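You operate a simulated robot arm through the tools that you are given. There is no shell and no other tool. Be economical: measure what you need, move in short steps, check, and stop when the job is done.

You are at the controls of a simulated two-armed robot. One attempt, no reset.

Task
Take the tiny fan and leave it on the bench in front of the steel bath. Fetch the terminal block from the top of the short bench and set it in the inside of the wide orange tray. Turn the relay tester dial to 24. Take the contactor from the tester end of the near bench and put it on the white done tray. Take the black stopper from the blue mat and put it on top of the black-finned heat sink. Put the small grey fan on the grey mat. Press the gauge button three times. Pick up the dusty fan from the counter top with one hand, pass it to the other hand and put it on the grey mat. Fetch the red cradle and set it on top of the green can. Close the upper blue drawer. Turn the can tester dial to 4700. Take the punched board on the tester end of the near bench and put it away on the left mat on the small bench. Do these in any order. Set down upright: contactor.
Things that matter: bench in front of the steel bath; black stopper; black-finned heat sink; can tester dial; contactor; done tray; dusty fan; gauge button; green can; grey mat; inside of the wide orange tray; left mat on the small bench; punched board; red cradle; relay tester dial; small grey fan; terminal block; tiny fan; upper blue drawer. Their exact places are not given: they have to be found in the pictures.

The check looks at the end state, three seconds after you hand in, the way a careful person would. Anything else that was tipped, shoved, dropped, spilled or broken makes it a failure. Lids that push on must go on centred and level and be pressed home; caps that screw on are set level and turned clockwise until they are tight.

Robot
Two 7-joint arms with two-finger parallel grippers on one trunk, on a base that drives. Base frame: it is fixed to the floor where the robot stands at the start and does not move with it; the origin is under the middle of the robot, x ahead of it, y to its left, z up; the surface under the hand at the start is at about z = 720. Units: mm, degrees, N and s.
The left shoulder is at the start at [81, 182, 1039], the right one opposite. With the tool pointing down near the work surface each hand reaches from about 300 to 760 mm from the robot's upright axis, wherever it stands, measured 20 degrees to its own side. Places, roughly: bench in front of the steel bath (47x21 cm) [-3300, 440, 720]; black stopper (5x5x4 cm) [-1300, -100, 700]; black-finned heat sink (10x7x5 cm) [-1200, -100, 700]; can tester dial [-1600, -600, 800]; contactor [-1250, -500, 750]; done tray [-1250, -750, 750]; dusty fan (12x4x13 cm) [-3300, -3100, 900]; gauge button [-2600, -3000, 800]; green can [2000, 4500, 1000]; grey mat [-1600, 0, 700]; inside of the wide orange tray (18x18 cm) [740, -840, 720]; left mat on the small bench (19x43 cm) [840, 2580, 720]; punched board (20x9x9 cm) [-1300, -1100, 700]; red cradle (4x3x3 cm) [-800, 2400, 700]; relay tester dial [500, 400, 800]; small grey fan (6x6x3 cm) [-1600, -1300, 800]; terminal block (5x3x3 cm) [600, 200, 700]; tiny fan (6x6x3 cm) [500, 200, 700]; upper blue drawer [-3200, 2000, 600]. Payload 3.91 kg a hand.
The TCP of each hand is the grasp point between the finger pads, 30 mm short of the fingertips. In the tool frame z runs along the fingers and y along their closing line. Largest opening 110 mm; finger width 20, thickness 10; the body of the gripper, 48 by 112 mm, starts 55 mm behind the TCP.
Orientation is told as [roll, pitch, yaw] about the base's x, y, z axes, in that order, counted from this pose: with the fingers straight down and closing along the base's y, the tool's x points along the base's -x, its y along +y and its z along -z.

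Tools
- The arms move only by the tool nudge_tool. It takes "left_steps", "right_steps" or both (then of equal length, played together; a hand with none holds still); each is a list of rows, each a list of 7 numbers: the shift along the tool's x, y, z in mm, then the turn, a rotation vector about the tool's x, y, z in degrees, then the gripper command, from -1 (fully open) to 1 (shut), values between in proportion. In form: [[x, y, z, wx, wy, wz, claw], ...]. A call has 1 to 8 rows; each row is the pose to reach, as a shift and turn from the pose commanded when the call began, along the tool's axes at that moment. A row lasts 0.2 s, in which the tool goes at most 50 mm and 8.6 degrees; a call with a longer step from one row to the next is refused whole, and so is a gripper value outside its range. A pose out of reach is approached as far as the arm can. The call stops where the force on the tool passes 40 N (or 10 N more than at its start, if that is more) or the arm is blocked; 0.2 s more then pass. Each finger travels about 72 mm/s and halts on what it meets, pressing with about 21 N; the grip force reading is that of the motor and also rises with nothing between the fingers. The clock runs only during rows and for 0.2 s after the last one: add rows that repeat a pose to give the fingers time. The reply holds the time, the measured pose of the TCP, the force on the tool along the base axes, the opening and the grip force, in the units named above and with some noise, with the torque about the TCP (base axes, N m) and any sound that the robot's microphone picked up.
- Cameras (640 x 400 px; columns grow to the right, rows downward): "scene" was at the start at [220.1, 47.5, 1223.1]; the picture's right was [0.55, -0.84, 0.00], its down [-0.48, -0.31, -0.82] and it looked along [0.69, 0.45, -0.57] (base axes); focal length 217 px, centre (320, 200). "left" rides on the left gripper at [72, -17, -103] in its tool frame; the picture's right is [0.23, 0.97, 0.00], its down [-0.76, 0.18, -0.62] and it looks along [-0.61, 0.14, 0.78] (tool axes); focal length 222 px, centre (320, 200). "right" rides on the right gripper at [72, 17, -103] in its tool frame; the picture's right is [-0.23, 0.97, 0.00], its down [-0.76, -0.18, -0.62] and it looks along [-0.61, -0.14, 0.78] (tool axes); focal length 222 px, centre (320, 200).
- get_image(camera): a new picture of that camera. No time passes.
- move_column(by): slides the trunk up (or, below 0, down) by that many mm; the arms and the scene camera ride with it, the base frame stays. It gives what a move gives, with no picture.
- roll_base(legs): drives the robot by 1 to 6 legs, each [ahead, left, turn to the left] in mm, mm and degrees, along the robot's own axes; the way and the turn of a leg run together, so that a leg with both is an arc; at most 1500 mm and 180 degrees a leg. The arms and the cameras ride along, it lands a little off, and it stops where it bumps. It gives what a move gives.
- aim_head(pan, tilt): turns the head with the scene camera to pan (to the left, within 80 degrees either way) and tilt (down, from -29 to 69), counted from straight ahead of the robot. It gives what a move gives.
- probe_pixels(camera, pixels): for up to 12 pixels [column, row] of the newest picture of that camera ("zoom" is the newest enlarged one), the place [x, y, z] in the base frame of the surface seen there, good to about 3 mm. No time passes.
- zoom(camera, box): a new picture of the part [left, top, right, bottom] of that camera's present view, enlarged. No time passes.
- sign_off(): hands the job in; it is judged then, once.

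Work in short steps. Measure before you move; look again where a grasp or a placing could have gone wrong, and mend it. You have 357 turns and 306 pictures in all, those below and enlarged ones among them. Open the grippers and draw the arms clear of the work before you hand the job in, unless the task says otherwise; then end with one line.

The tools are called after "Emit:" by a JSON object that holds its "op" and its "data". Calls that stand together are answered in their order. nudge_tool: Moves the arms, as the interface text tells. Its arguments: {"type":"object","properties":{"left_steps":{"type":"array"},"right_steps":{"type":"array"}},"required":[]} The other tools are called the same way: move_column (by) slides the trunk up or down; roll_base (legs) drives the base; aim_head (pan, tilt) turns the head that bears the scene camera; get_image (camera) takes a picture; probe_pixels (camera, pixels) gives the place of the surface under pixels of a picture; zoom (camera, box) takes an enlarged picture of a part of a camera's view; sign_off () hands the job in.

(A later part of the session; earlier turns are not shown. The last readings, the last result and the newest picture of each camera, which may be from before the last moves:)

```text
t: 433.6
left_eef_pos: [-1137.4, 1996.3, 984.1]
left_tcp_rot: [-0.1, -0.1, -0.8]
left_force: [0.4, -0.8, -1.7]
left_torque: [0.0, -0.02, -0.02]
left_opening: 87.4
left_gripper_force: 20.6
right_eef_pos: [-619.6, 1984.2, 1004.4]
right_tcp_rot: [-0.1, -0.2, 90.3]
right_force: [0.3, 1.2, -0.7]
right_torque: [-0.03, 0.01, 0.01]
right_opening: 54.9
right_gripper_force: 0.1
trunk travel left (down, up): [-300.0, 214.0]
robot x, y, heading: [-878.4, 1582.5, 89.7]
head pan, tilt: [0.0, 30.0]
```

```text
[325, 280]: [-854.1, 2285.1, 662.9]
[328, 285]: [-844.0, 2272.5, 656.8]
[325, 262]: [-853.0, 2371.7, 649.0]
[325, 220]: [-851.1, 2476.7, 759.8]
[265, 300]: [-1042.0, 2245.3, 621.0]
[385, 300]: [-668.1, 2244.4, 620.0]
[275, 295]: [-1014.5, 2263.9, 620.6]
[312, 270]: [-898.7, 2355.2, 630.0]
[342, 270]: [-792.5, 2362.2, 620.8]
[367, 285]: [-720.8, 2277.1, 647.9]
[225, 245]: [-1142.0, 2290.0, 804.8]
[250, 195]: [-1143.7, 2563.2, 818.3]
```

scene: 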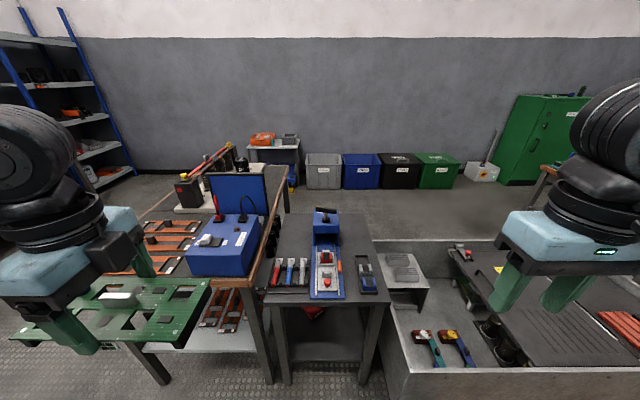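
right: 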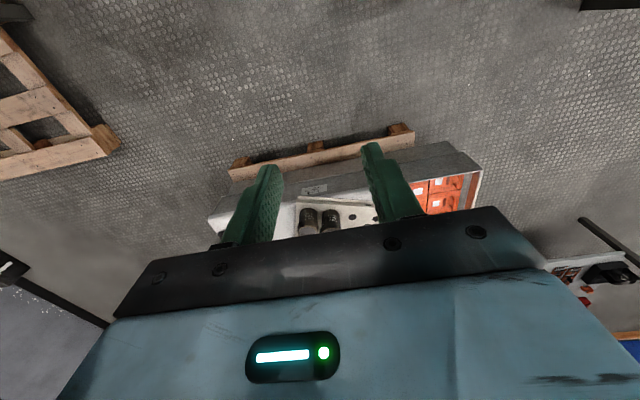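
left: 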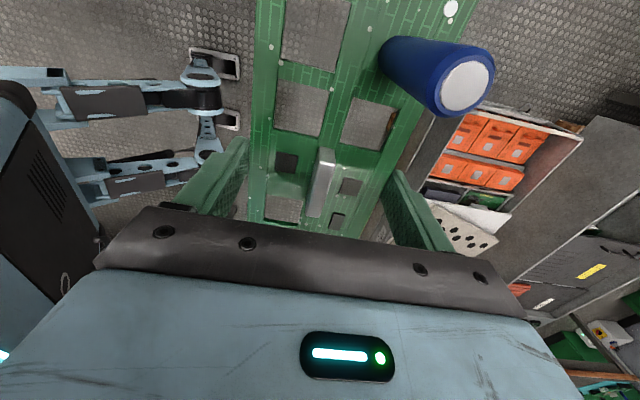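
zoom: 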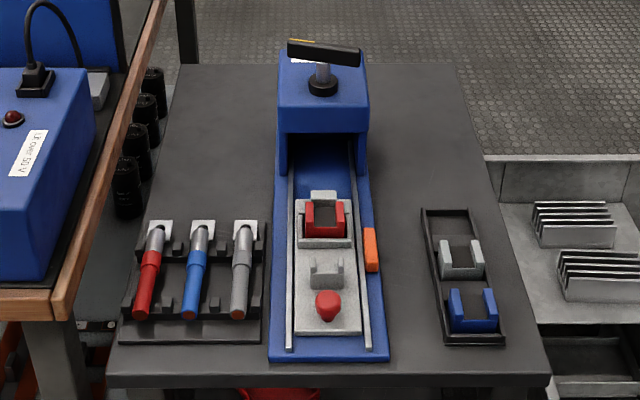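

The red cradle sits in the grey nest of the blue press's carriage at about (−852,2370). I raise the left hand a bit, drive closer with a small left turn.

Emit:
{"op": "nudge_tool", "data": {"left_steps": [[0, 0, -40, 0, 0, 0, 1], [0, 0, -80, 0, 0, 0, 1]]}}

Emit:
{"op": "roll_base", "data": {"legs": [[315, 0, 0], [0, 0, 18]]}}

Emit:
{"op": "aim_head", "data": {"pan": -15, "tilt": 50}}

Emit:
{"op": "get_image", "data": {"camera": "scene"}}

```text
t: 434.2
left_eef_pos: [-1135.5, 1994.9, 1065.2]
left_tcp_rot: [-0.1, -0.1, -0.9]
left_force: [-0.1, -0.8, -1.2]
left_torque: [-0.01, 0.0, 0.02]
left_opening: 87.7
left_gripper_force: 20.7
right_eef_pos: [-619.1, 1984.4, 1005.0]
right_tcp_rot: [0.0, -0.2, 90.3]
right_force: [-0.3, 0.9, -0.5]
right_torque: [-0.01, 0.01, -0.01]
right_opening: 54.9
right_gripper_force: 0.1
trunk travel left (down, up): [-300.0, 214.0]
robot x, y, heading: [-877.8, 1581.7, 89.8]
head pan, tilt: [0.0, 30.0]
```

```text
t: 437.3
left_eef_pos: [-1250.4, 2209.3, 1064.3]
left_tcp_rot: [-0.2, -0.1, 17.0]
left_force: [-0.5, -0.4, -1.5]
left_torque: [0.01, -0.02, 0.01]
left_opening: 87.5
left_gripper_force: 21.0
right_eef_pos: [-755.6, 2358.5, 1005.4]
right_tcp_rot: [0.0, -0.1, 108.2]
right_force: [0.8, -1.4, -0.4]
right_torque: [0.04, -0.01, 0.01]
right_opening: 55.1
right_gripper_force: 0.1
trunk travel left (down, up): [-300.0, 214.0]
robot x, y, heading: [-877.0, 1891.2, 107.3]
head pan, tilt: [0.0, 30.0]
```

```text
t: 438.1
left_eef_pos: [-1250.9, 2209.8, 1064.4]
left_tcp_rot: [-0.2, -0.1, 17.0]
left_force: [1.1, 0.1, -2.3]
left_torque: [-0.01, 0.0, 0.01]
left_opening: 87.6
left_gripper_force: 20.9
right_eef_pos: [-753.8, 2357.0, 1004.3]
right_tcp_rot: [0.0, 0.0, 108.2]
right_force: [0.6, 0.4, 0.7]
right_torque: [-0.01, -0.02, 0.03]
right_opening: 55.1
right_gripper_force: 0.0
trunk travel left (down, up): [-300.0, 214.0]
robot x, y, heading: [-878.5, 1892.8, 107.6]
head pan, tilt: [-15.0, 50.0]
```

```text
138 pictures are left
```

scene: 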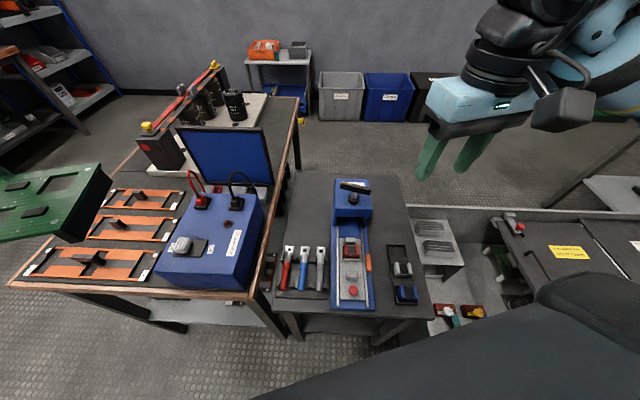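

Emit:
{"op": "zoom", "data": {"camera": "scene", "box": [320, 220, 390, 310]}}

Emit:
{"op": "probe_pixels", "data": {"camera": "scene", "pixels": [[345, 242], [357, 242], [345, 252], [357, 252], [351, 248], [351, 238], [352, 290], [341, 260], [362, 258], [351, 268]]}}

```text
4.44 times, centred on (355, 265) of scene
```

zoom: 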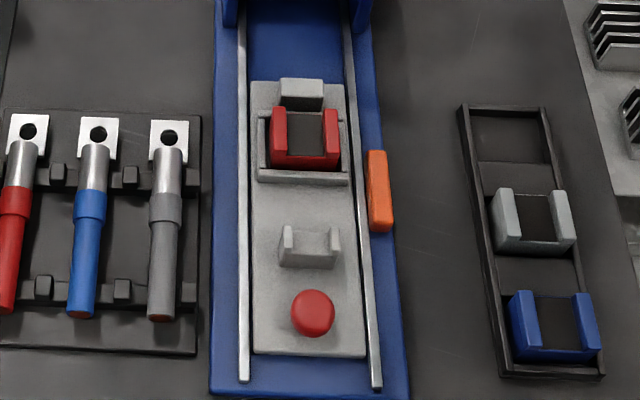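

```text
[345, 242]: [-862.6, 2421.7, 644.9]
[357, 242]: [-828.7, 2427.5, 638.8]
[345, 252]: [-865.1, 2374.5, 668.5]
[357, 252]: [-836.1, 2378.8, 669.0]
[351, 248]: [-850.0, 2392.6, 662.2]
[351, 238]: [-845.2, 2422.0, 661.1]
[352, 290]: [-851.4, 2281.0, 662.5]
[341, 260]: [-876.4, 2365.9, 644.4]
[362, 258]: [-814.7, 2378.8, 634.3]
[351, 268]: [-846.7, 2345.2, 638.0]
```

The cradle: arms' outer faces at x≈−868/−832, top z 669, in a nest with rim ≈645. I bring the right hand above it (yaw 90) to z≈790.

Emit:
{"op": "nudge_tool", "data": {"right_steps": [[-10, 14, 30, 0, 0, 3, -0.2], [-20, 27, 65, 0, 0, 6, -0.2], [-30, 40, 100, 0, 0, 9, -0.2], [-40, 54, 135, 0, 0, 12, -0.2], [-50, 67, 170, 0, 0, 15, -0.2], [-61, 81, 205, 0, 0, 18, -0.2], [-61, 81, 214, 0, 0, 18, -0.2]]}}

Emit:
{"op": "get_image", "data": {"camera": "right"}}

Emit:
{"op": "get_image", "data": {"camera": "scene"}}

```text
t: 439.8
left_eef_pos: [-1249.9, 2210.5, 1065.3]
left_tcp_rot: [-0.1, 0.0, 17.0]
left_force: [0.0, 0.1, -1.7]
left_torque: [0.03, 0.0, 0.03]
left_opening: 87.5
left_gripper_force: 21.2
right_eef_pos: [-851.5, 2390.9, 789.5]
right_tcp_rot: [0.1, -0.3, 90.1]
right_force: [-0.2, 0.1, 0.1]
right_torque: [0.03, 0.01, 0.0]
right_opening: 66.1
right_gripper_force: 0.1
trunk travel left (down, up): [-300.0, 214.0]
robot x, y, heading: [-875.8, 1894.9, 107.8]
head pan, tilt: [-15.0, 50.0]
```

```text
136 pictures are left
```

right: 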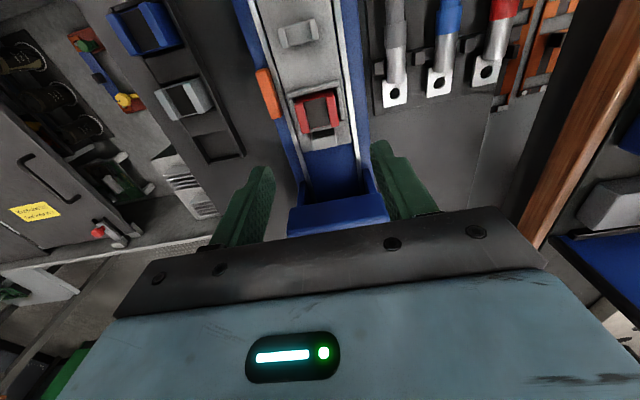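

```text
135 pictures are left
```

scene: 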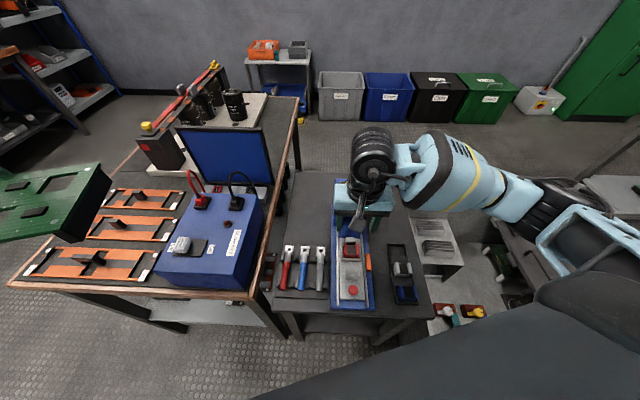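

Emit:
{"op": "zoom", "data": {"camera": "right", "box": [250, 60, 390, 190]}}

Emit:
{"op": "probe_pixels", "data": {"camera": "right", "pixels": [[300, 100], [335, 97], [305, 130], [337, 125], [318, 97], [320, 115], [318, 135], [340, 205], [340, 180], [300, 215], [380, 205]]}}

```text
3.08 times, centred on (320, 125) of right
```

zoom: 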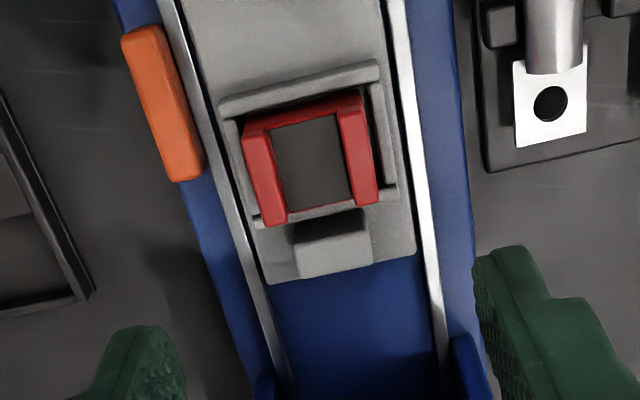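

```text
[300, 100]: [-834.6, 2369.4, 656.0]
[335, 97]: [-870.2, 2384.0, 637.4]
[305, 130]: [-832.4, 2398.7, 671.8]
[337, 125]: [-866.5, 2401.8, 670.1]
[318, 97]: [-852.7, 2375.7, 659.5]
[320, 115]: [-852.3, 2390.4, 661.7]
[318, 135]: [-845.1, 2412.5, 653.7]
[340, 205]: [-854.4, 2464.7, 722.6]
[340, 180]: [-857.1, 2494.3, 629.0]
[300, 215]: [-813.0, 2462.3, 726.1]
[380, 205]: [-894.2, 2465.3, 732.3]
```

Emit:
{"op": "probe_pixels", "data": {"camera": "right", "pixels": [[258, 75], [265, 90], [276, 110], [270, 80], [345, 85], [292, 105], [303, 120], [338, 110]]}}

```text
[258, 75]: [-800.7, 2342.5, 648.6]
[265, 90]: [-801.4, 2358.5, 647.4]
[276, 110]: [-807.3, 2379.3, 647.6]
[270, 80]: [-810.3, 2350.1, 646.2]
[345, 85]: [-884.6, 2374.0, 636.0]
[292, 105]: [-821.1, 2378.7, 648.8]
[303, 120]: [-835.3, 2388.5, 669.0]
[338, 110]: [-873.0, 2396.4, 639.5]
```

Orange lever and nest rim top out at z≈649, so tips at 655 clear them. I lower to TCP 685 with 56 mm opening and grip.

Emit:
{"op": "nudge_tool", "data": {"right_steps": [[3, -1, 40, 0, 0, 0, -0.02], [3, -1, 80, 0, 0, 0, -0.02], [3, -1, 104.5, 0, 0, 0, -0.02], [3, -1, 104.5, 0, 0, 0, 0.4], [3, -1, 104.5, 0, 0, 0, 1], [3, -1, 104.5, 0, 0, 0, 1]]}}

Emit:
{"op": "get_image", "data": {"camera": "right"}}

```text
t: 441.1
left_eef_pos: [-1250.5, 2209.2, 1065.6]
left_tcp_rot: [-0.1, 0.0, 17.0]
left_force: [-0.5, -0.7, -2.2]
left_torque: [0.02, -0.04, -0.01]
left_opening: 87.8
left_gripper_force: 21.6
right_eef_pos: [-849.4, 2388.0, 688.5]
right_tcp_rot: [-0.1, -0.1, 90.2]
right_force: [-0.6, -0.4, 0.5]
right_torque: [-0.02, -0.01, -0.01]
right_opening: 39.7
right_gripper_force: 20.8
trunk travel left (down, up): [-300.0, 214.0]
robot x, y, heading: [-871.9, 1896.1, 107.5]
head pan, tilt: [-15.0, 50.0]
```

```text
133 pictures are left
```

right: 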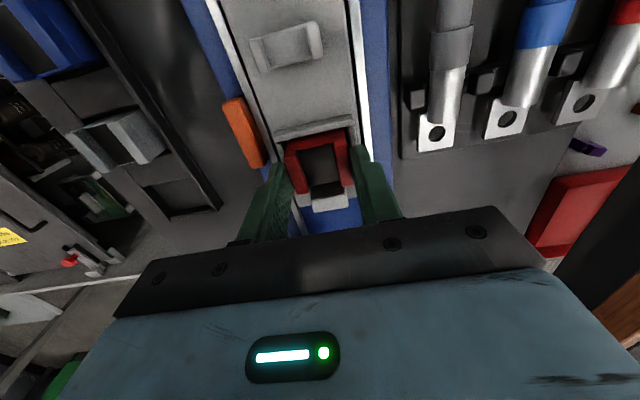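

Gripped at 39.7 mm. I lift straight up and look.

Emit:
{"op": "nudge_tool", "data": {"right_steps": [[0, 0, -10, 0, 0, 0, 1], [0, 0, -30, 0, 0, 0, 1], [0, 0, -70, 0, 0, 0, 1], [0, 0, -115, 0, 0, 0, 1], [0, 0, -160, 0, 0, 0, 1], [0, 0, -205, 0, 0, 0, 1], [0, 0, -250, 0, 0, 0, 1], [0, 0, -295, 0, 0, 0, 1]]}}

Emit:
{"op": "get_image", "data": {"camera": "right"}}

Emit:
{"op": "zoom", "data": {"camera": "scene", "box": [280, 120, 440, 310]}}

```text
t: 442.9
left_eef_pos: [-1251.2, 2208.9, 1065.0]
left_tcp_rot: [-0.2, -0.1, 17.0]
left_force: [0.2, -0.2, -1.4]
left_torque: [-0.03, 0.03, 0.0]
left_opening: 87.5
left_gripper_force: 21.6
right_eef_pos: [-851.2, 2386.0, 981.6]
right_tcp_rot: [0.0, -0.1, 90.2]
right_force: [0.4, 0.3, -2.1]
right_torque: [0.02, 0.01, -0.01]
right_opening: 39.9
right_gripper_force: 21.1
trunk travel left (down, up): [-300.0, 214.0]
robot x, y, heading: [-874.3, 1896.2, 107.6]
head pan, tilt: [-15.0, 50.0]
```

```text
132 pictures are left
```

right: 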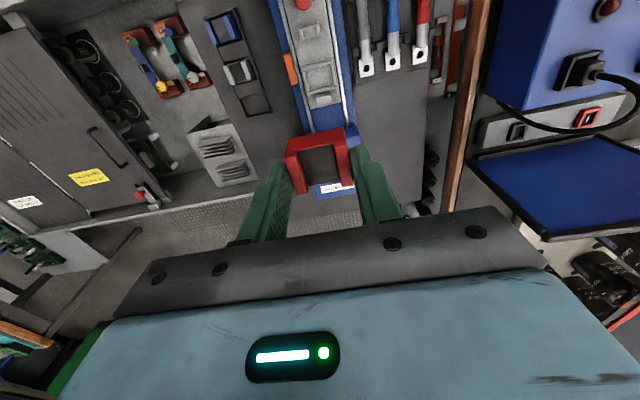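

```text
2.11 times, centred on (360, 215) of scene
```

zoom: 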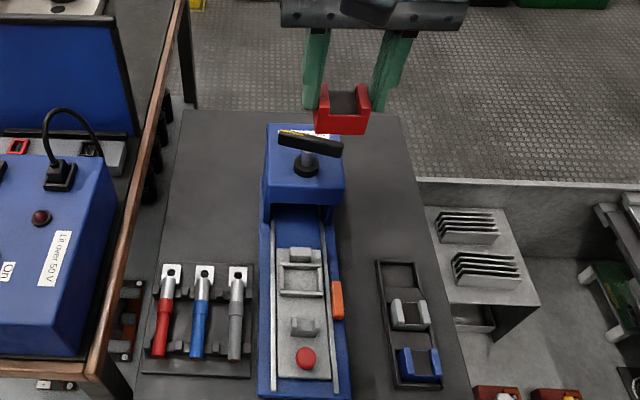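

The cradle is held. I retrace the route through the gap and go east in front of the tank at y≈900.

Emit:
{"op": "roll_base", "data": {"legs": [[0, 0, -17.5], [-316, 10, 0], [-360, -80, 0], [-230, -110, 0], [-80, -390, 0]]}}

Emit:
{"op": "aim_head", "data": {"pan": -30, "tilt": 35}}

Emit:
{"op": "get_image", "data": {"camera": "scene"}}

```text
t: 453.1
left_eef_pos: [-560.3, 1326.4, 1064.2]
left_tcp_rot: [-0.1, 0.1, -0.3]
left_force: [0.1, 0.4, -1.2]
left_torque: [-0.01, 0.01, 0.04]
left_opening: 87.7
left_gripper_force: 21.2
right_eef_pos: [-126.1, 1376.1, 981.1]
right_tcp_rot: [0.0, 0.0, 72.7]
right_force: [1.0, 0.9, -2.3]
right_torque: [0.0, 0.02, -0.01]
right_opening: 39.9
right_gripper_force: 20.9
trunk travel left (down, up): [-300.0, 214.0]
robot x, y, heading: [-297.9, 912.8, 90.2]
head pan, tilt: [-15.0, 50.0]
```

```text
t: 453.8
left_eef_pos: [-559.9, 1326.0, 1064.8]
left_tcp_rot: [-0.1, -0.1, -0.4]
left_force: [-0.4, 0.1, -2.0]
left_torque: [-0.01, 0.01, -0.02]
left_opening: 87.8
left_gripper_force: 21.0
right_eef_pos: [-126.0, 1376.4, 980.9]
right_tcp_rot: [0.0, -0.1, 72.9]
right_force: [-0.6, -0.4, -1.6]
right_torque: [-0.03, -0.03, 0.03]
right_opening: 39.7
right_gripper_force: 21.4
trunk travel left (down, up): [-300.0, 214.0]
robot x, y, heading: [-297.0, 915.6, 90.0]
head pan, tilt: [-30.0, 35.0]
```

```text
130 pictures are left
```

scene: 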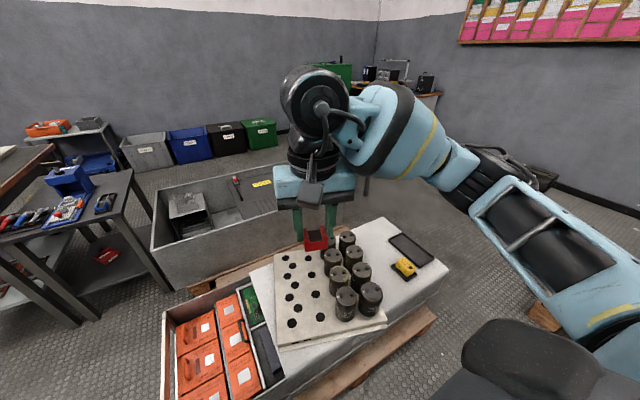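

Clear. I go east, then diagonally through the gap between tank and floor pallet up to the small bench.

Emit:
{"op": "roll_base", "data": {"legs": [[-10, -940, 0], [290, -155, 0], [310, -50, 0], [300, 0, 0]]}}

Emit:
{"op": "aim_head", "data": {"pan": 0, "tilt": 35}}

Emit:
{"op": "get_image", "data": {"camera": "scene"}}

```text
t: 459.2
left_eef_pos: [28.4, 1326.9, 1063.6]
left_tcp_rot: [0.1, -0.3, -1.6]
left_force: [0.2, 0.4, -1.7]
left_torque: [0.0, -0.01, 0.01]
left_opening: 87.5
left_gripper_force: 21.4
right_eef_pos: [464.8, 1367.4, 982.4]
right_tcp_rot: [-0.3, -0.1, 71.3]
right_force: [-0.9, -0.2, -2.6]
right_torque: [0.0, 0.01, -0.02]
right_opening: 39.9
right_gripper_force: 21.1
trunk travel left (down, up): [-300.0, 214.0]
robot x, y, heading: [290.2, 909.9, 89.0]
head pan, tilt: [-30.0, 35.0]
stopped in leg 1: the robot was blocked; the commanded pose is now the measured one
```

```text
t: 460.1
left_eef_pos: [25.5, 1326.7, 1062.9]
left_tcp_rot: [0.0, -0.5, -1.4]
left_force: [0.2, 0.4, -1.5]
left_torque: [0.02, -0.01, 0.01]
left_opening: 87.6
left_gripper_force: 20.6
right_eef_pos: [460.7, 1368.7, 983.1]
right_tcp_rot: [-0.6, -0.2, 71.6]
right_force: [0.1, -1.4, -2.5]
right_torque: [-0.01, -0.02, -0.02]
right_opening: 39.9
right_gripper_force: 21.2
trunk travel left (down, up): [-300.0, 214.0]
robot x, y, heading: [290.8, 909.2, 89.4]
head pan, tilt: [0.0, 35.0]
```

```text
129 pictures are left
```

scene: 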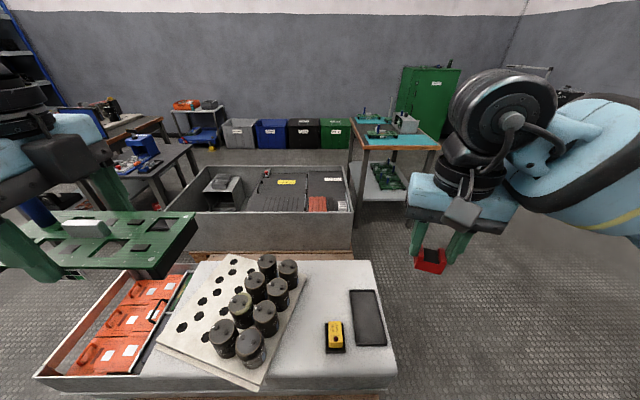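

The base was blocked. I look to the right to see by what.

Emit:
{"op": "aim_head", "data": {"pan": -75, "tilt": 50}}

Emit:
{"op": "get_image", "data": {"camera": "scene"}}

```text
t: 461.6
left_eef_pos: [23.8, 1325.0, 1063.4]
left_tcp_rot: [0.0, -0.5, -1.3]
left_force: [1.1, -0.3, -1.5]
left_torque: [0.02, -0.03, -0.01]
left_opening: 87.7
left_gripper_force: 21.0
right_eef_pos: [461.0, 1368.9, 983.3]
right_tcp_rot: [-0.6, -0.1, 71.5]
right_force: [-0.1, 0.2, -1.8]
right_torque: [0.0, 0.0, 0.02]
right_opening: 39.4
right_gripper_force: 21.2
trunk travel left (down, up): [-300.0, 214.0]
robot x, y, heading: [292.1, 909.2, 89.4]
head pan, tilt: [-75.0, 50.0]
```

```text
128 pictures are left
```

scene: 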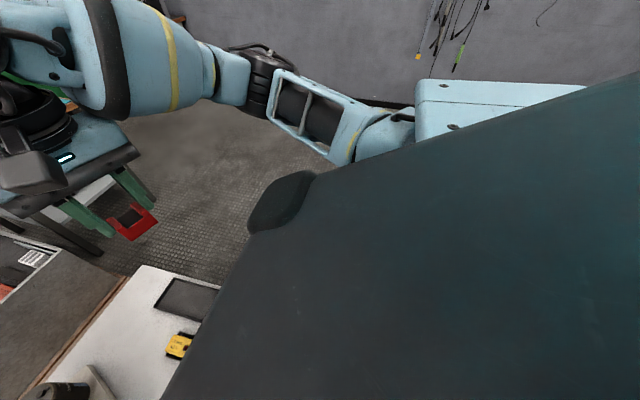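

The bench's end is at y≈605, so the robot's rear (about 300 mm back) touched near its corner. I step back left, move forward to y≈1010, then continue east.

Emit:
{"op": "roll_base", "data": {"legs": [[0, 60, 0.6], [100, 0, 0], [0, -480, 0]]}}

Emit:
{"op": "aim_head", "data": {"pan": -20, "tilt": 60}}

Emit:
{"op": "get_image", "data": {"camera": "scene"}}

```text
t: 467.9
left_eef_pos: [450.6, 1421.6, 1065.0]
left_tcp_rot: [0.0, 0.0, -0.7]
left_force: [0.3, -0.4, -1.9]
left_torque: [0.01, -0.01, 0.02]
left_opening: 87.6
left_gripper_force: 20.5
right_eef_pos: [885.2, 1471.1, 981.6]
right_tcp_rot: [0.0, 0.0, 72.3]
right_force: [-0.1, -0.2, -2.1]
right_torque: [-0.01, 0.03, 0.0]
right_opening: 39.6
right_gripper_force: 21.4
trunk travel left (down, up): [-300.0, 214.0]
robot x, y, heading: [713.6, 1008.5, 90.0]
head pan, tilt: [-75.0, 50.0]
```

```text
t: 469.1
left_eef_pos: [450.6, 1421.9, 1065.6]
left_tcp_rot: [-0.1, 0.0, -0.7]
left_force: [0.3, -0.3, -1.3]
left_torque: [-0.01, 0.0, -0.02]
left_opening: 87.4
left_gripper_force: 21.4
right_eef_pos: [885.5, 1471.8, 981.8]
right_tcp_rot: [0.1, 0.0, 72.3]
right_force: [-0.1, -1.0, -2.4]
right_torque: [-0.01, -0.01, -0.01]
right_opening: 39.6
right_gripper_force: 20.9
trunk travel left (down, up): [-300.0, 214.0]
robot x, y, heading: [713.2, 1006.9, 90.0]
head pan, tilt: [-20.0, 60.0]
```

```text
127 pictures are left
```

scene: 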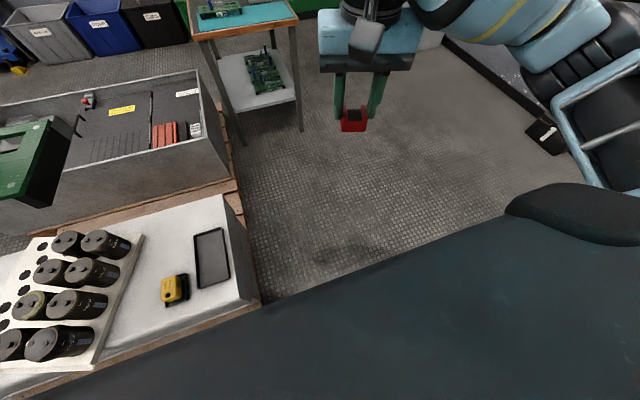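

Through. I continue up beside the tank toward the small bench.

Emit:
{"op": "roll_base", "data": {"legs": [[210, -100, 0], [300, -20, 0], [280, 0, 0]]}}

Emit:
{"op": "aim_head", "data": {"pan": 0, "tilt": 40}}

Emit:
{"op": "get_image", "data": {"camera": "scene"}}

```text
t: 471.4
left_eef_pos: [536.5, 1652.3, 1064.0]
left_tcp_rot: [-0.2, 0.0, -0.5]
left_force: [0.8, 1.1, -1.8]
left_torque: [-0.07, 0.0, 0.0]
left_opening: 87.4
left_gripper_force: 21.1
right_eef_pos: [972.3, 1701.5, 981.1]
right_tcp_rot: [0.0, 0.0, 72.6]
right_force: [0.1, -0.1, -2.5]
right_torque: [-0.01, 0.01, 0.02]
right_opening: 39.7
right_gripper_force: 21.5
trunk travel left (down, up): [-300.0, 214.0]
robot x, y, heading: [796.6, 1236.1, 90.1]
head pan, tilt: [-20.0, 60.0]
stopped in leg 2: the robot was blocked; the commanded pose is now the measured one
```

```text
t: 472.2
left_eef_pos: [536.5, 1650.0, 1066.2]
left_tcp_rot: [0.0, -0.1, -0.6]
left_force: [0.3, 0.1, -1.4]
left_torque: [-0.04, -0.01, 0.01]
left_opening: 87.2
left_gripper_force: 21.1
right_eef_pos: [971.0, 1700.2, 981.0]
right_tcp_rot: [0.0, -0.1, 72.6]
right_force: [0.2, 0.3, -1.7]
right_torque: [0.0, -0.04, 0.04]
right_opening: 39.7
right_gripper_force: 21.2
trunk travel left (down, up): [-300.0, 214.0]
robot x, y, heading: [797.2, 1238.5, 90.1]
head pan, tilt: [0.0, 40.0]
```

```text
126 pictures are left
```

scene: 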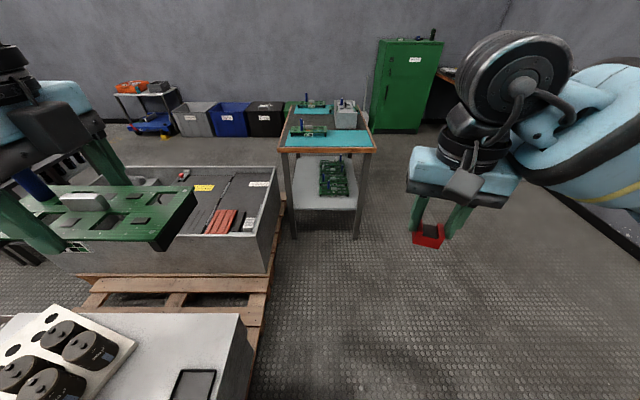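

Blocked again—likely my rear touches the floor pallet at right. I probe the tank's right side and the pallets to fine-tune.

Emit:
{"op": "probe_pixels", "data": {"camera": "scene", "pixels": [[250, 355], [245, 322], [262, 318], [258, 340], [268, 290], [275, 268], [282, 215], [238, 395], [250, 385]]}}

Emit:
{"op": "get_image", "data": {"camera": "left"}}

```text
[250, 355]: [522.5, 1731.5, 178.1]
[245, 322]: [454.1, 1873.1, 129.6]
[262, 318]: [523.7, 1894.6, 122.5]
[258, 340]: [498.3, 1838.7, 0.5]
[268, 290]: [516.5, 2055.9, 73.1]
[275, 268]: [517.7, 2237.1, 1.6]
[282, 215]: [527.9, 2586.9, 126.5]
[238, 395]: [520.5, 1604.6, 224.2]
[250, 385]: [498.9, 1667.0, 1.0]
```

```text
125 pictures are left
```

left: 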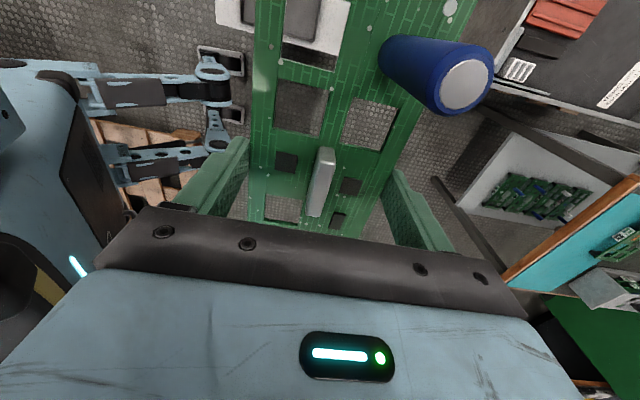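

Tank face x≈523, floor pallet x≈1054. I shift 30 mm left and advance.

Emit:
{"op": "roll_base", "data": {"legs": [[0, 28, 0], [190, 0, 0]]}}

```text
t: 473.1
left_eef_pos: [520.4, 1648.5, 1064.7]
left_tcp_rot: [-0.2, -0.1, -0.5]
left_force: [0.2, -0.5, -1.9]
left_torque: [0.01, 0.04, -0.01]
left_opening: 87.7
left_gripper_force: 21.1
right_eef_pos: [955.4, 1697.9, 981.7]
right_tcp_rot: [0.0, -0.1, 72.5]
right_force: [0.8, 0.4, -2.6]
right_torque: [0.01, 0.01, 0.0]
right_opening: 39.6
right_gripper_force: 21.2
trunk travel left (down, up): [-300.0, 214.0]
robot x, y, heading: [784.2, 1235.0, 90.3]
head pan, tilt: [0.0, 40.0]
stopped in leg 1: the robot was blocked; the commanded pose is now the measured one
```

The base is about 516 mm wide, so I should pass the staggered corners diagonally at heading ≈65°. I back off and set that up.

Emit:
{"op": "roll_base", "data": {"legs": [[-100, -4, 0], [-135, 40, 0], [0, 55, 0], [0, 0, -25]]}}

```text
t: 474.6
left_eef_pos: [509.4, 1551.6, 1065.0]
left_tcp_rot: [-0.1, -0.1, -0.3]
left_force: [-0.9, -0.1, -1.5]
left_torque: [0.0, 0.01, -0.02]
left_opening: 87.6
left_gripper_force: 20.4
right_eef_pos: [942.7, 1602.7, 981.3]
right_tcp_rot: [0.0, -0.1, 72.9]
right_force: [0.6, -0.1, -2.8]
right_torque: [0.02, -0.03, 0.0]
right_opening: 39.9
right_gripper_force: 20.6
trunk travel left (down, up): [-300.0, 214.0]
robot x, y, heading: [771.3, 1141.0, 90.5]
head pan, tilt: [0.0, 40.0]
stopped in leg 2: the robot was blocked; the commanded pose is now the measured one
```

Emit:
{"op": "roll_base", "data": {"legs": [[-5, -10, 0], [-140, 0, 0], [0, 75, 0], [0, 0, -25]]}}

```text
t: 475.3
left_eef_pos: [508.5, 1551.8, 1064.3]
left_tcp_rot: [-0.1, -0.1, -0.2]
left_force: [-0.6, 0.6, -1.7]
left_torque: [-0.03, -0.03, -0.01]
left_opening: 87.7
left_gripper_force: 20.9
right_eef_pos: [941.6, 1604.2, 980.5]
right_tcp_rot: [-0.1, 0.1, 72.9]
right_force: [0.0, -0.8, -1.1]
right_torque: [-0.01, 0.0, 0.02]
right_opening: 39.7
right_gripper_force: 21.2
trunk travel left (down, up): [-300.0, 214.0]
robot x, y, heading: [773.1, 1141.0, 90.0]
head pan, tilt: [0.0, 40.0]
stopped in leg 1: the robot was blocked; the commanded pose is now the measured one
```

Emit:
{"op": "roll_base", "data": {"legs": [[0, -12, 0]]}}

Emit:
{"op": "get_image", "data": {"camera": "left"}}

```text
t: 476.1
left_eef_pos: [507.5, 1552.0, 1064.3]
left_tcp_rot: [-0.1, -0.1, -0.1]
left_force: [0.2, 0.0, -1.9]
left_torque: [-0.01, 0.01, -0.02]
left_opening: 87.9
left_gripper_force: 21.0
right_eef_pos: [942.5, 1605.5, 980.4]
right_tcp_rot: [-0.1, 0.0, 73.1]
right_force: [-0.5, -0.6, -2.7]
right_torque: [-0.02, -0.01, 0.02]
right_opening: 39.8
right_gripper_force: 20.6
trunk travel left (down, up): [-300.0, 214.0]
robot x, y, heading: [772.5, 1143.0, 90.6]
head pan, tilt: [0.0, 40.0]
```

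```text
124 pictures are left
```

left: 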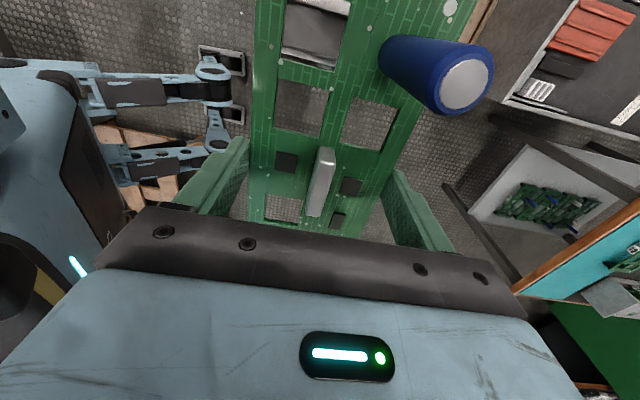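

I probe the robot's feet and the floor pallet in this picture to see the contact.

Emit:
{"op": "probe_pixels", "data": {"camera": "left", "pixels": [[240, 60], [225, 70], [238, 115], [215, 130], [170, 130], [130, 135], [110, 130], [165, 195], [190, 135], [210, 145], [100, 75], [60, 60]]}}

```text
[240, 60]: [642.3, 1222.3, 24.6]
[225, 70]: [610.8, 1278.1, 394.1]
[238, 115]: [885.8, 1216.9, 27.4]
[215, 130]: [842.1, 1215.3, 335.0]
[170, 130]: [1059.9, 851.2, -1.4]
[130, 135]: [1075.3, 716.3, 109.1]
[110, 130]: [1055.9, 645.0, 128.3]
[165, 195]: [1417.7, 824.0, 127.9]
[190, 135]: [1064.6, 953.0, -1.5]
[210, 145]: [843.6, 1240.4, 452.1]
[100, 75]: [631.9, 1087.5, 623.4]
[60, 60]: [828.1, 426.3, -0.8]
```

Emit:
{"op": "roll_base", "data": {"legs": [[-60, 0, 0]]}}

```text
t: 477.1
left_eef_pos: [505.3, 1548.4, 1065.5]
left_tcp_rot: [0.0, -0.1, 0.4]
left_force: [-0.4, -0.7, -0.8]
left_torque: [0.01, 0.0, -0.01]
left_opening: 87.7
left_gripper_force: 20.3
right_eef_pos: [939.4, 1604.4, 980.8]
right_tcp_rot: [-0.1, 0.0, 73.4]
right_force: [-0.3, -0.3, -2.0]
right_torque: [0.02, -0.01, 0.04]
right_opening: 39.6
right_gripper_force: 20.3
trunk travel left (down, up): [-300.0, 214.0]
robot x, y, heading: [774.7, 1141.8, 90.8]
head pan, tilt: [0.0, 40.0]
```

The base isn't moving, so I need to see what holds it. I turn the right hand so its camera looks to my right and back.

Emit:
{"op": "nudge_tool", "data": {"right_steps": [[0, 0, 0, 0, 0, 8.5, 1], [0, 0, 0, 0, 0, 17, 1], [0, 0, 0, 0, 0, 25.5, 1], [0, 0, 0, 0, 0, 34, 1], [0, 0, 0, 0, 0, 42.5, 1], [0, 0, 0, 0, 0, 51, 1], [0, 0, 0, 0, 0, 59.5, 1], [0, 0, 0, 0, 0, 68, 1]]}}

Emit:
{"op": "get_image", "data": {"camera": "right"}}

Emit:
{"op": "aim_head", "data": {"pan": -80, "tilt": 15}}

Emit:
{"op": "get_image", "data": {"camera": "scene"}}

```text
t: 478.9
left_eef_pos: [505.6, 1548.4, 1064.1]
left_tcp_rot: [-0.1, -0.1, 0.4]
left_force: [0.0, -0.7, -1.9]
left_torque: [-0.04, 0.04, -0.03]
left_opening: 87.4
left_gripper_force: 20.9
right_eef_pos: [939.2, 1605.2, 981.0]
right_tcp_rot: [0.0, -0.1, 5.4]
right_force: [-0.9, -1.0, -2.4]
right_torque: [-0.03, 0.03, 0.03]
right_opening: 39.9
right_gripper_force: 21.5
trunk travel left (down, up): [-300.0, 214.0]
robot x, y, heading: [773.6, 1141.0, 91.1]
head pan, tilt: [0.0, 40.0]
```

```text
123 pictures are left
```

right: 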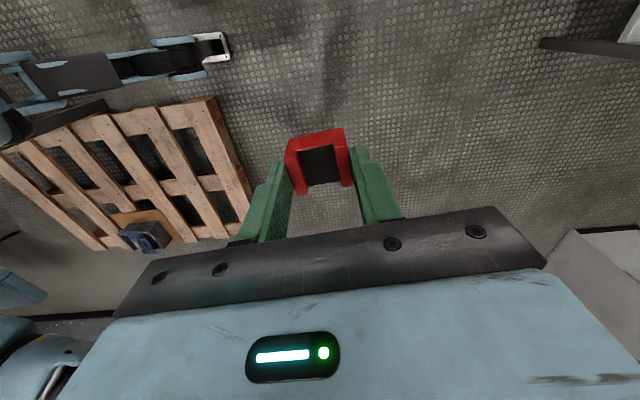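

```text
t: 480.4
left_eef_pos: [506.2, 1548.2, 1064.7]
left_tcp_rot: [-0.1, -0.1, 0.5]
left_force: [0.0, -0.3, -1.5]
left_torque: [-0.03, 0.02, 0.01]
left_opening: 87.7
left_gripper_force: 21.0
right_eef_pos: [939.1, 1604.4, 980.4]
right_tcp_rot: [-0.1, -0.1, 5.6]
right_force: [0.1, 0.1, -2.1]
right_torque: [0.02, -0.01, -0.05]
right_opening: 40.0
right_gripper_force: 20.6
trunk travel left (down, up): [-300.0, 214.0]
robot x, y, heading: [774.7, 1138.2, 91.0]
head pan, tilt: [-80.0, 15.0]
```

```text
122 pictures are left
```

scene: 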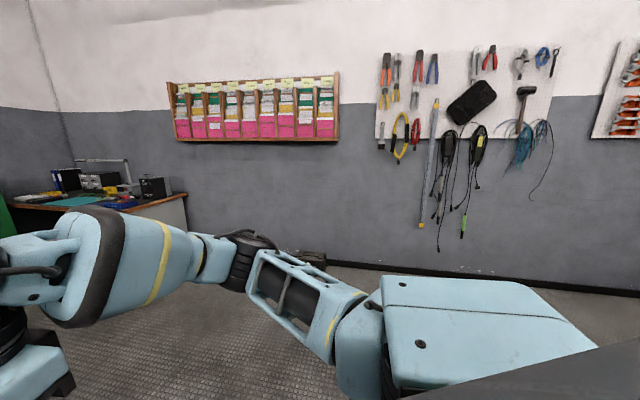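

The pallet's near edge adjoins a dark part of my base at (60,120). I probe both.

Emit:
{"op": "probe_pixels", "data": {"camera": "right", "pixels": [[100, 105], [60, 118], [20, 130], [215, 98], [150, 112], [110, 118], [250, 205], [10, 160], [60, 70], [215, 45], [20, 90]]}}

```text
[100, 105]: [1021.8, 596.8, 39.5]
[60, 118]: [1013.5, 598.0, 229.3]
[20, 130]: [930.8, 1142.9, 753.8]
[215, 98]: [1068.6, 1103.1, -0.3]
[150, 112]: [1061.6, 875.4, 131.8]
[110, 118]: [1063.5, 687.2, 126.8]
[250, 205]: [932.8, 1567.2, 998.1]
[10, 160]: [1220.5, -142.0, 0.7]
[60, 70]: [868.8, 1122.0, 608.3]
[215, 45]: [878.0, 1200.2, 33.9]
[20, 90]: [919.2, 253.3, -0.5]
```

The readings fit a round footprint of radius ≈290 mm: straight ahead I'd clip the tank side, and now I touch the pallet. I step left, then pass along the diagonal centre line of the gap.

Emit:
{"op": "roll_base", "data": {"legs": [[7, 28, 0]]}}

```text
t: 481.4
left_eef_pos: [509.0, 1552.9, 1064.2]
left_tcp_rot: [-0.1, -0.2, 0.0]
left_force: [0.5, 0.5, -1.6]
left_torque: [-0.01, 0.01, 0.01]
left_opening: 87.7
left_gripper_force: 21.6
right_eef_pos: [942.2, 1606.1, 981.1]
right_tcp_rot: [-0.1, -0.1, 5.1]
right_force: [0.6, 0.1, -2.3]
right_torque: [0.01, 0.0, -0.03]
right_opening: 39.7
right_gripper_force: 20.8
trunk travel left (down, up): [-300.0, 214.0]
robot x, y, heading: [769.9, 1137.4, 90.6]
head pan, tilt: [-80.0, 15.0]
```

Emit:
{"op": "roll_base", "data": {"legs": [[60, -8, 0]]}}

```text
t: 482.3
left_eef_pos: [512.6, 1557.0, 1064.9]
left_tcp_rot: [-0.1, -0.1, -0.6]
left_force: [0.9, 0.3, -2.1]
left_torque: [0.0, -0.01, 0.01]
left_opening: 87.4
left_gripper_force: 21.3
right_eef_pos: [947.0, 1606.7, 980.4]
right_tcp_rot: [0.0, -0.1, 4.6]
right_force: [0.8, -0.2, -2.2]
right_torque: [-0.01, 0.0, -0.05]
right_opening: 39.7
right_gripper_force: 21.3
trunk travel left (down, up): [-300.0, 214.0]
robot x, y, heading: [773.9, 1142.1, 90.0]
head pan, tilt: [-80.0, 15.0]
```

Still wedged. I look to the left side too.

Emit:
{"op": "aim_head", "data": {"pan": 65, "tilt": 45}}

Emit:
{"op": "get_image", "data": {"camera": "scene"}}

Emit:
{"op": "get_image", "data": {"camera": "left"}}

```text
t: 484.6
left_eef_pos: [512.6, 1557.5, 1065.2]
left_tcp_rot: [-0.1, -0.1, -0.7]
left_force: [0.4, -0.2, -2.2]
left_torque: [-0.02, -0.03, 0.0]
left_opening: 87.5
left_gripper_force: 20.4
right_eef_pos: [946.2, 1606.2, 979.8]
right_tcp_rot: [0.0, -0.2, 4.6]
right_force: [-0.1, 0.3, -2.2]
right_torque: [-0.01, -0.02, -0.02]
right_opening: 39.9
right_gripper_force: 20.5
trunk travel left (down, up): [-300.0, 214.0]
robot x, y, heading: [774.2, 1142.2, 90.1]
head pan, tilt: [65.0, 45.0]
```

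```text
121 pictures are left
```

scene: 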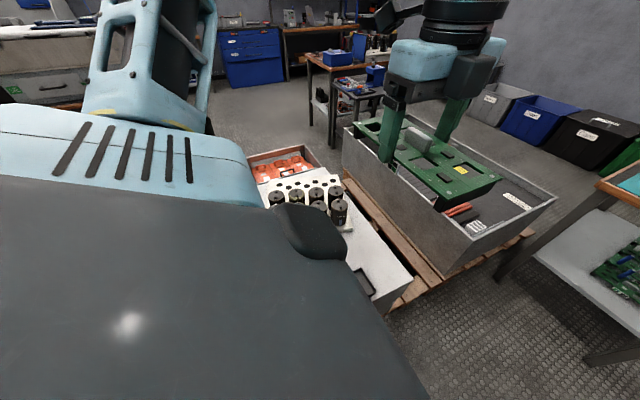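

```text
120 pictures are left
```

left: 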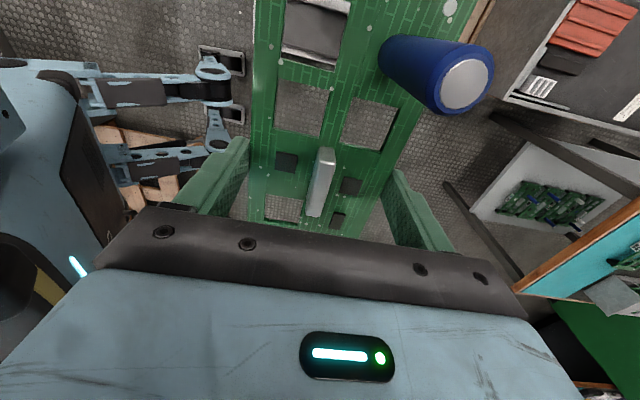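

I rotate the right hand further so its camera sees my rear right side.

Emit:
{"op": "nudge_tool", "data": {"right_steps": [[0, 0, 0, 0, 0, 8.5, 1], [0, 0, 0, 0, 0, 17, 1], [0, 0, 0, 0, 0, 25.5, 1], [0, 0, 0, 0, 0, 34, 1], [0, 0, 0, 0, 0, 42.5, 1], [0, 0, 0, 0, 0, 51, 1], [0, 0, 0, 0, 0, 59.5, 1]]}}

Emit:
{"op": "get_image", "data": {"camera": "right"}}

```text
t: 486.2
left_eef_pos: [513.0, 1557.8, 1064.4]
left_tcp_rot: [-0.1, 0.0, -0.6]
left_force: [0.2, -0.4, -2.3]
left_torque: [-0.02, -0.03, 0.02]
left_opening: 87.6
left_gripper_force: 21.0
right_eef_pos: [946.4, 1605.7, 980.3]
right_tcp_rot: [0.1, 0.0, -55.1]
right_force: [0.6, 0.2, -1.9]
right_torque: [0.01, -0.04, 0.0]
right_opening: 40.1
right_gripper_force: 21.1
trunk travel left (down, up): [-300.0, 214.0]
robot x, y, heading: [771.8, 1148.7, 90.0]
head pan, tilt: [65.0, 45.0]
```

```text
119 pictures are left
```

right: 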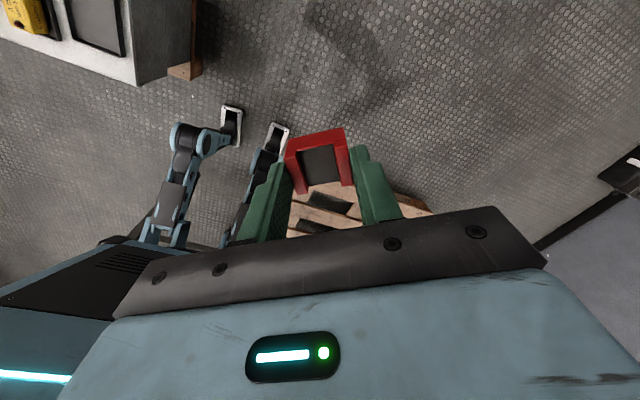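

Emit:
{"op": "roll_base", "data": {"legs": [[-200, 0, 0]]}}

```text
t: 487.4
left_eef_pos: [510.3, 1551.9, 1063.9]
left_tcp_rot: [-0.2, -0.2, -0.1]
left_force: [-0.5, 0.2, -1.4]
left_torque: [-0.02, -0.03, 0.01]
left_opening: 87.5
left_gripper_force: 21.3
right_eef_pos: [942.3, 1605.3, 980.1]
right_tcp_rot: [0.1, -0.1, -54.5]
right_force: [-0.1, -0.4, -2.0]
right_torque: [0.01, -0.01, 0.03]
right_opening: 39.9
right_gripper_force: 21.3
trunk travel left (down, up): [-300.0, 214.0]
robot x, y, heading: [772.4, 1140.7, 90.7]
head pan, tilt: [65.0, 45.0]
stopped in leg 1: the robot was blocked; the commanded pose is now the measured one
```

Emit:
{"op": "roll_base", "data": {"legs": [[150, -40, 0]]}}

```text
t: 488.6
left_eef_pos: [512.3, 1558.2, 1064.6]
left_tcp_rot: [-0.1, -0.2, -0.6]
left_force: [-0.6, 0.7, -1.7]
left_torque: [-0.02, -0.03, -0.03]
left_opening: 87.5
left_gripper_force: 20.6
right_eef_pos: [947.5, 1607.0, 979.5]
right_tcp_rot: [0.2, -0.2, -55.1]
right_force: [-0.3, -0.1, -2.7]
right_torque: [0.03, 0.0, 0.01]
right_opening: 40.0
right_gripper_force: 20.8
trunk travel left (down, up): [-300.0, 214.0]
robot x, y, heading: [775.2, 1143.3, 90.2]
head pan, tilt: [65.0, 45.0]
stopped in leg 1: the robot was blocked; the commanded pose is now the measured one
```

Translation is wedged; I try a small rotation towards the passage direction.

Emit:
{"op": "roll_base", "data": {"legs": [[0, 0, -8]]}}

```text
t: 489.6
left_eef_pos: [566.2, 1615.7, 1064.9]
left_tcp_rot: [-0.3, -0.1, -7.0]
left_force: [0.5, 0.3, -2.0]
left_torque: [0.03, 0.01, 0.01]
left_opening: 87.6
left_gripper_force: 20.8
right_eef_pos: [1003.2, 1615.5, 980.1]
right_tcp_rot: [0.1, -0.1, -61.4]
right_force: [-0.7, 0.6, -1.6]
right_torque: [0.0, 0.02, 0.04]
right_opening: 39.6
right_gripper_force: 21.6
trunk travel left (down, up): [-300.0, 214.0]
robot x, y, heading: [780.6, 1173.2, 83.7]
head pan, tilt: [65.0, 45.0]
```

Rotation freed it (now heading 84°, y 1173). I continue turning and advancing gently.

Emit:
{"op": "roll_base", "data": {"legs": [[30, 0, -10], [40, 0, -8]]}}

```text
t: 491.3
left_eef_pos: [721.0, 1730.0, 1064.3]
left_tcp_rot: [-0.2, -0.2, -22.9]
left_force: [-0.8, 0.3, -1.7]
left_torque: [0.01, -0.03, 0.01]
left_opening: 87.7
left_gripper_force: 21.1
right_eef_pos: [1140.4, 1609.9, 981.0]
right_tcp_rot: [0.0, -0.1, -77.3]
right_force: [-1.0, -0.2, -2.7]
right_torque: [0.01, -0.03, 0.02]
right_opening: 39.9
right_gripper_force: 21.4
trunk travel left (down, up): [-300.0, 214.0]
robot x, y, heading: [806.8, 1245.2, 67.9]
head pan, tilt: [65.0, 45.0]
```

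Good. I drive straight ahead along this diagonal.

Emit:
{"op": "roll_base", "data": {"legs": [[150, 0, 0], [200, 0, 0]]}}

```text
t: 492.4
left_eef_pos: [728.6, 1732.9, 1063.5]
left_tcp_rot: [-0.2, -0.2, -23.7]
left_force: [-0.5, 0.2, -2.4]
left_torque: [0.01, -0.02, 0.01]
left_opening: 87.7
left_gripper_force: 20.7
right_eef_pos: [1147.5, 1607.8, 979.5]
right_tcp_rot: [0.0, 0.0, -78.1]
right_force: [-0.1, 0.8, -1.8]
right_torque: [-0.01, 0.0, 0.01]
right_opening: 39.4
right_gripper_force: 21.0
trunk travel left (down, up): [-300.0, 214.0]
robot x, y, heading: [810.5, 1253.9, 67.2]
head pan, tilt: [65.0, 45.0]
stopped in leg 1: the robot was blocked; the commanded pose is now the measured one
```

Right side touches the pallet corner (288 mm vs 303 mm on the left). I nudge 7 mm left, then ahead.

Emit:
{"op": "roll_base", "data": {"legs": [[0, 8, 0], [100, 0, 0]]}}

```text
t: 493.9
left_eef_pos: [759.8, 1828.9, 1062.5]
left_tcp_rot: [-0.3, -0.2, -23.7]
left_force: [-0.4, 0.3, -2.1]
left_torque: [-0.02, 0.0, -0.02]
left_opening: 87.7
left_gripper_force: 21.4
right_eef_pos: [1180.0, 1705.1, 978.7]
right_tcp_rot: [-0.1, -0.2, -78.1]
right_force: [-0.1, -0.7, -2.3]
right_torque: [-0.03, 0.01, -0.02]
right_opening: 39.8
right_gripper_force: 20.6
trunk travel left (down, up): [-300.0, 214.0]
robot x, y, heading: [838.2, 1344.8, 66.8]
head pan, tilt: [65.0, 45.0]
```

Through: (838,1345). I continue ahead, then turn back to face +y, and look at the small bench.

Emit:
{"op": "roll_base", "data": {"legs": [[250, 0, 0], [0, 0, 23]]}}

Emit:
{"op": "aim_head", "data": {"pan": 10, "tilt": 35}}

Emit:
{"op": "get_image", "data": {"camera": "scene"}}

```text
t: 497.0
left_eef_pos: [677.5, 1990.6, 1065.1]
left_tcp_rot: [-0.2, -0.3, -0.8]
left_force: [-0.3, -0.1, -2.0]
left_torque: [-0.02, 0.0, -0.05]
left_opening: 87.7
left_gripper_force: 21.0
right_eef_pos: [1111.0, 2037.7, 979.6]
right_tcp_rot: [0.1, -0.1, -55.2]
right_force: [-0.1, 0.8, -1.5]
right_torque: [0.02, 0.0, 0.0]
right_opening: 39.5
right_gripper_force: 21.7
trunk travel left (down, up): [-300.0, 214.0]
robot x, y, heading: [939.2, 1576.9, 89.7]
head pan, tilt: [65.0, 45.0]
```

```text
t: 498.2
left_eef_pos: [677.1, 1990.3, 1063.4]
left_tcp_rot: [-0.2, -0.2, -0.7]
left_force: [-0.3, -0.1, -2.2]
left_torque: [0.02, 0.01, -0.02]
left_opening: 87.6
left_gripper_force: 20.6
right_eef_pos: [1111.1, 2038.8, 979.3]
right_tcp_rot: [0.0, -0.2, -55.3]
right_force: [-0.4, 0.9, -2.1]
right_torque: [-0.03, -0.01, 0.02]
right_opening: 39.7
right_gripper_force: 20.6
trunk travel left (down, up): [-300.0, 214.0]
robot x, y, heading: [936.7, 1578.8, 89.8]
head pan, tilt: [10.0, 35.0]
```

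```text
118 pictures are left
```

scene: 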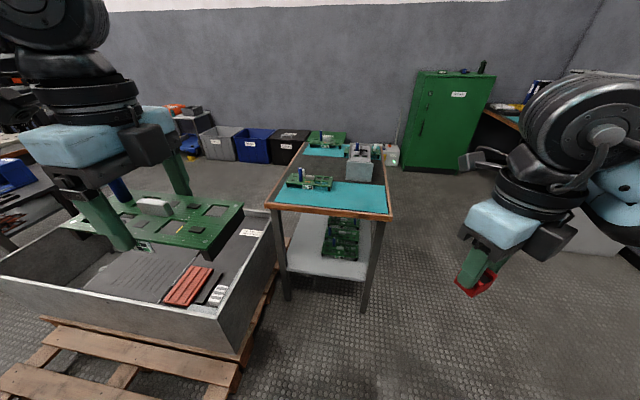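

The small bench has two teal mats, near (340,197) and far (325,150). I probe which one is at (840,2580).

Emit:
{"op": "zoom", "data": {"camera": "scene", "box": [250, 120, 410, 230]}}

Emit:
{"op": "probe_pixels", "data": {"camera": "scene", "pixels": [[277, 203], [388, 212], [384, 187], [290, 188], [340, 198], [310, 183], [310, 152], [345, 152], [325, 140], [270, 207], [393, 218], [360, 170]]}}

```text
3.64 times, centred on (330, 175) of scene
```

zoom: 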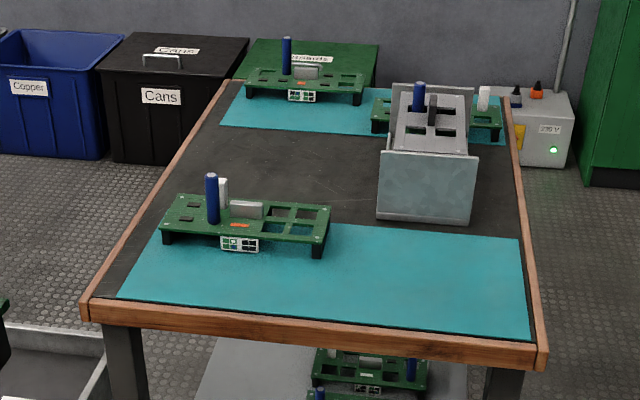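

```text
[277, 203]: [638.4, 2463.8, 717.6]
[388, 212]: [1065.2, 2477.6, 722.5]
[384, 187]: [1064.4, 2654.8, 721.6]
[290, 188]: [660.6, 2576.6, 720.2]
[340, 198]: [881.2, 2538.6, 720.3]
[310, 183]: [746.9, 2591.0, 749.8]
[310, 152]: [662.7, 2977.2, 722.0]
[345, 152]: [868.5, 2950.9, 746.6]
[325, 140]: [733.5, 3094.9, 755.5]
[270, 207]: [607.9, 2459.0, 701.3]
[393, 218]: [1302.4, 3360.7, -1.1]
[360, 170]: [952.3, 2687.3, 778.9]
```

The near mat (x 635–1065, y 2475–2660) matches the given place. I probe the existing board's footprint on it.

Emit:
{"op": "probe_pixels", "data": {"camera": "zoom", "pixels": [[330, 215], [318, 256], [165, 243], [328, 235], [322, 210], [165, 205], [385, 218], [520, 240], [528, 330], [240, 215], [470, 220]]}}

```text
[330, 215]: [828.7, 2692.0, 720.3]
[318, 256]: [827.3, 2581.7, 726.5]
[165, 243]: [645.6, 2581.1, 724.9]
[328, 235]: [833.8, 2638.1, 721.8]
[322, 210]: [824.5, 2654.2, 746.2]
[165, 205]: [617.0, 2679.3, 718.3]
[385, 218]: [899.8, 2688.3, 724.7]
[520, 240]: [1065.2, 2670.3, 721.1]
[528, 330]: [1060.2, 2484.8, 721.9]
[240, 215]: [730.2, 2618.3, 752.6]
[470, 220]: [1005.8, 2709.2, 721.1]
```

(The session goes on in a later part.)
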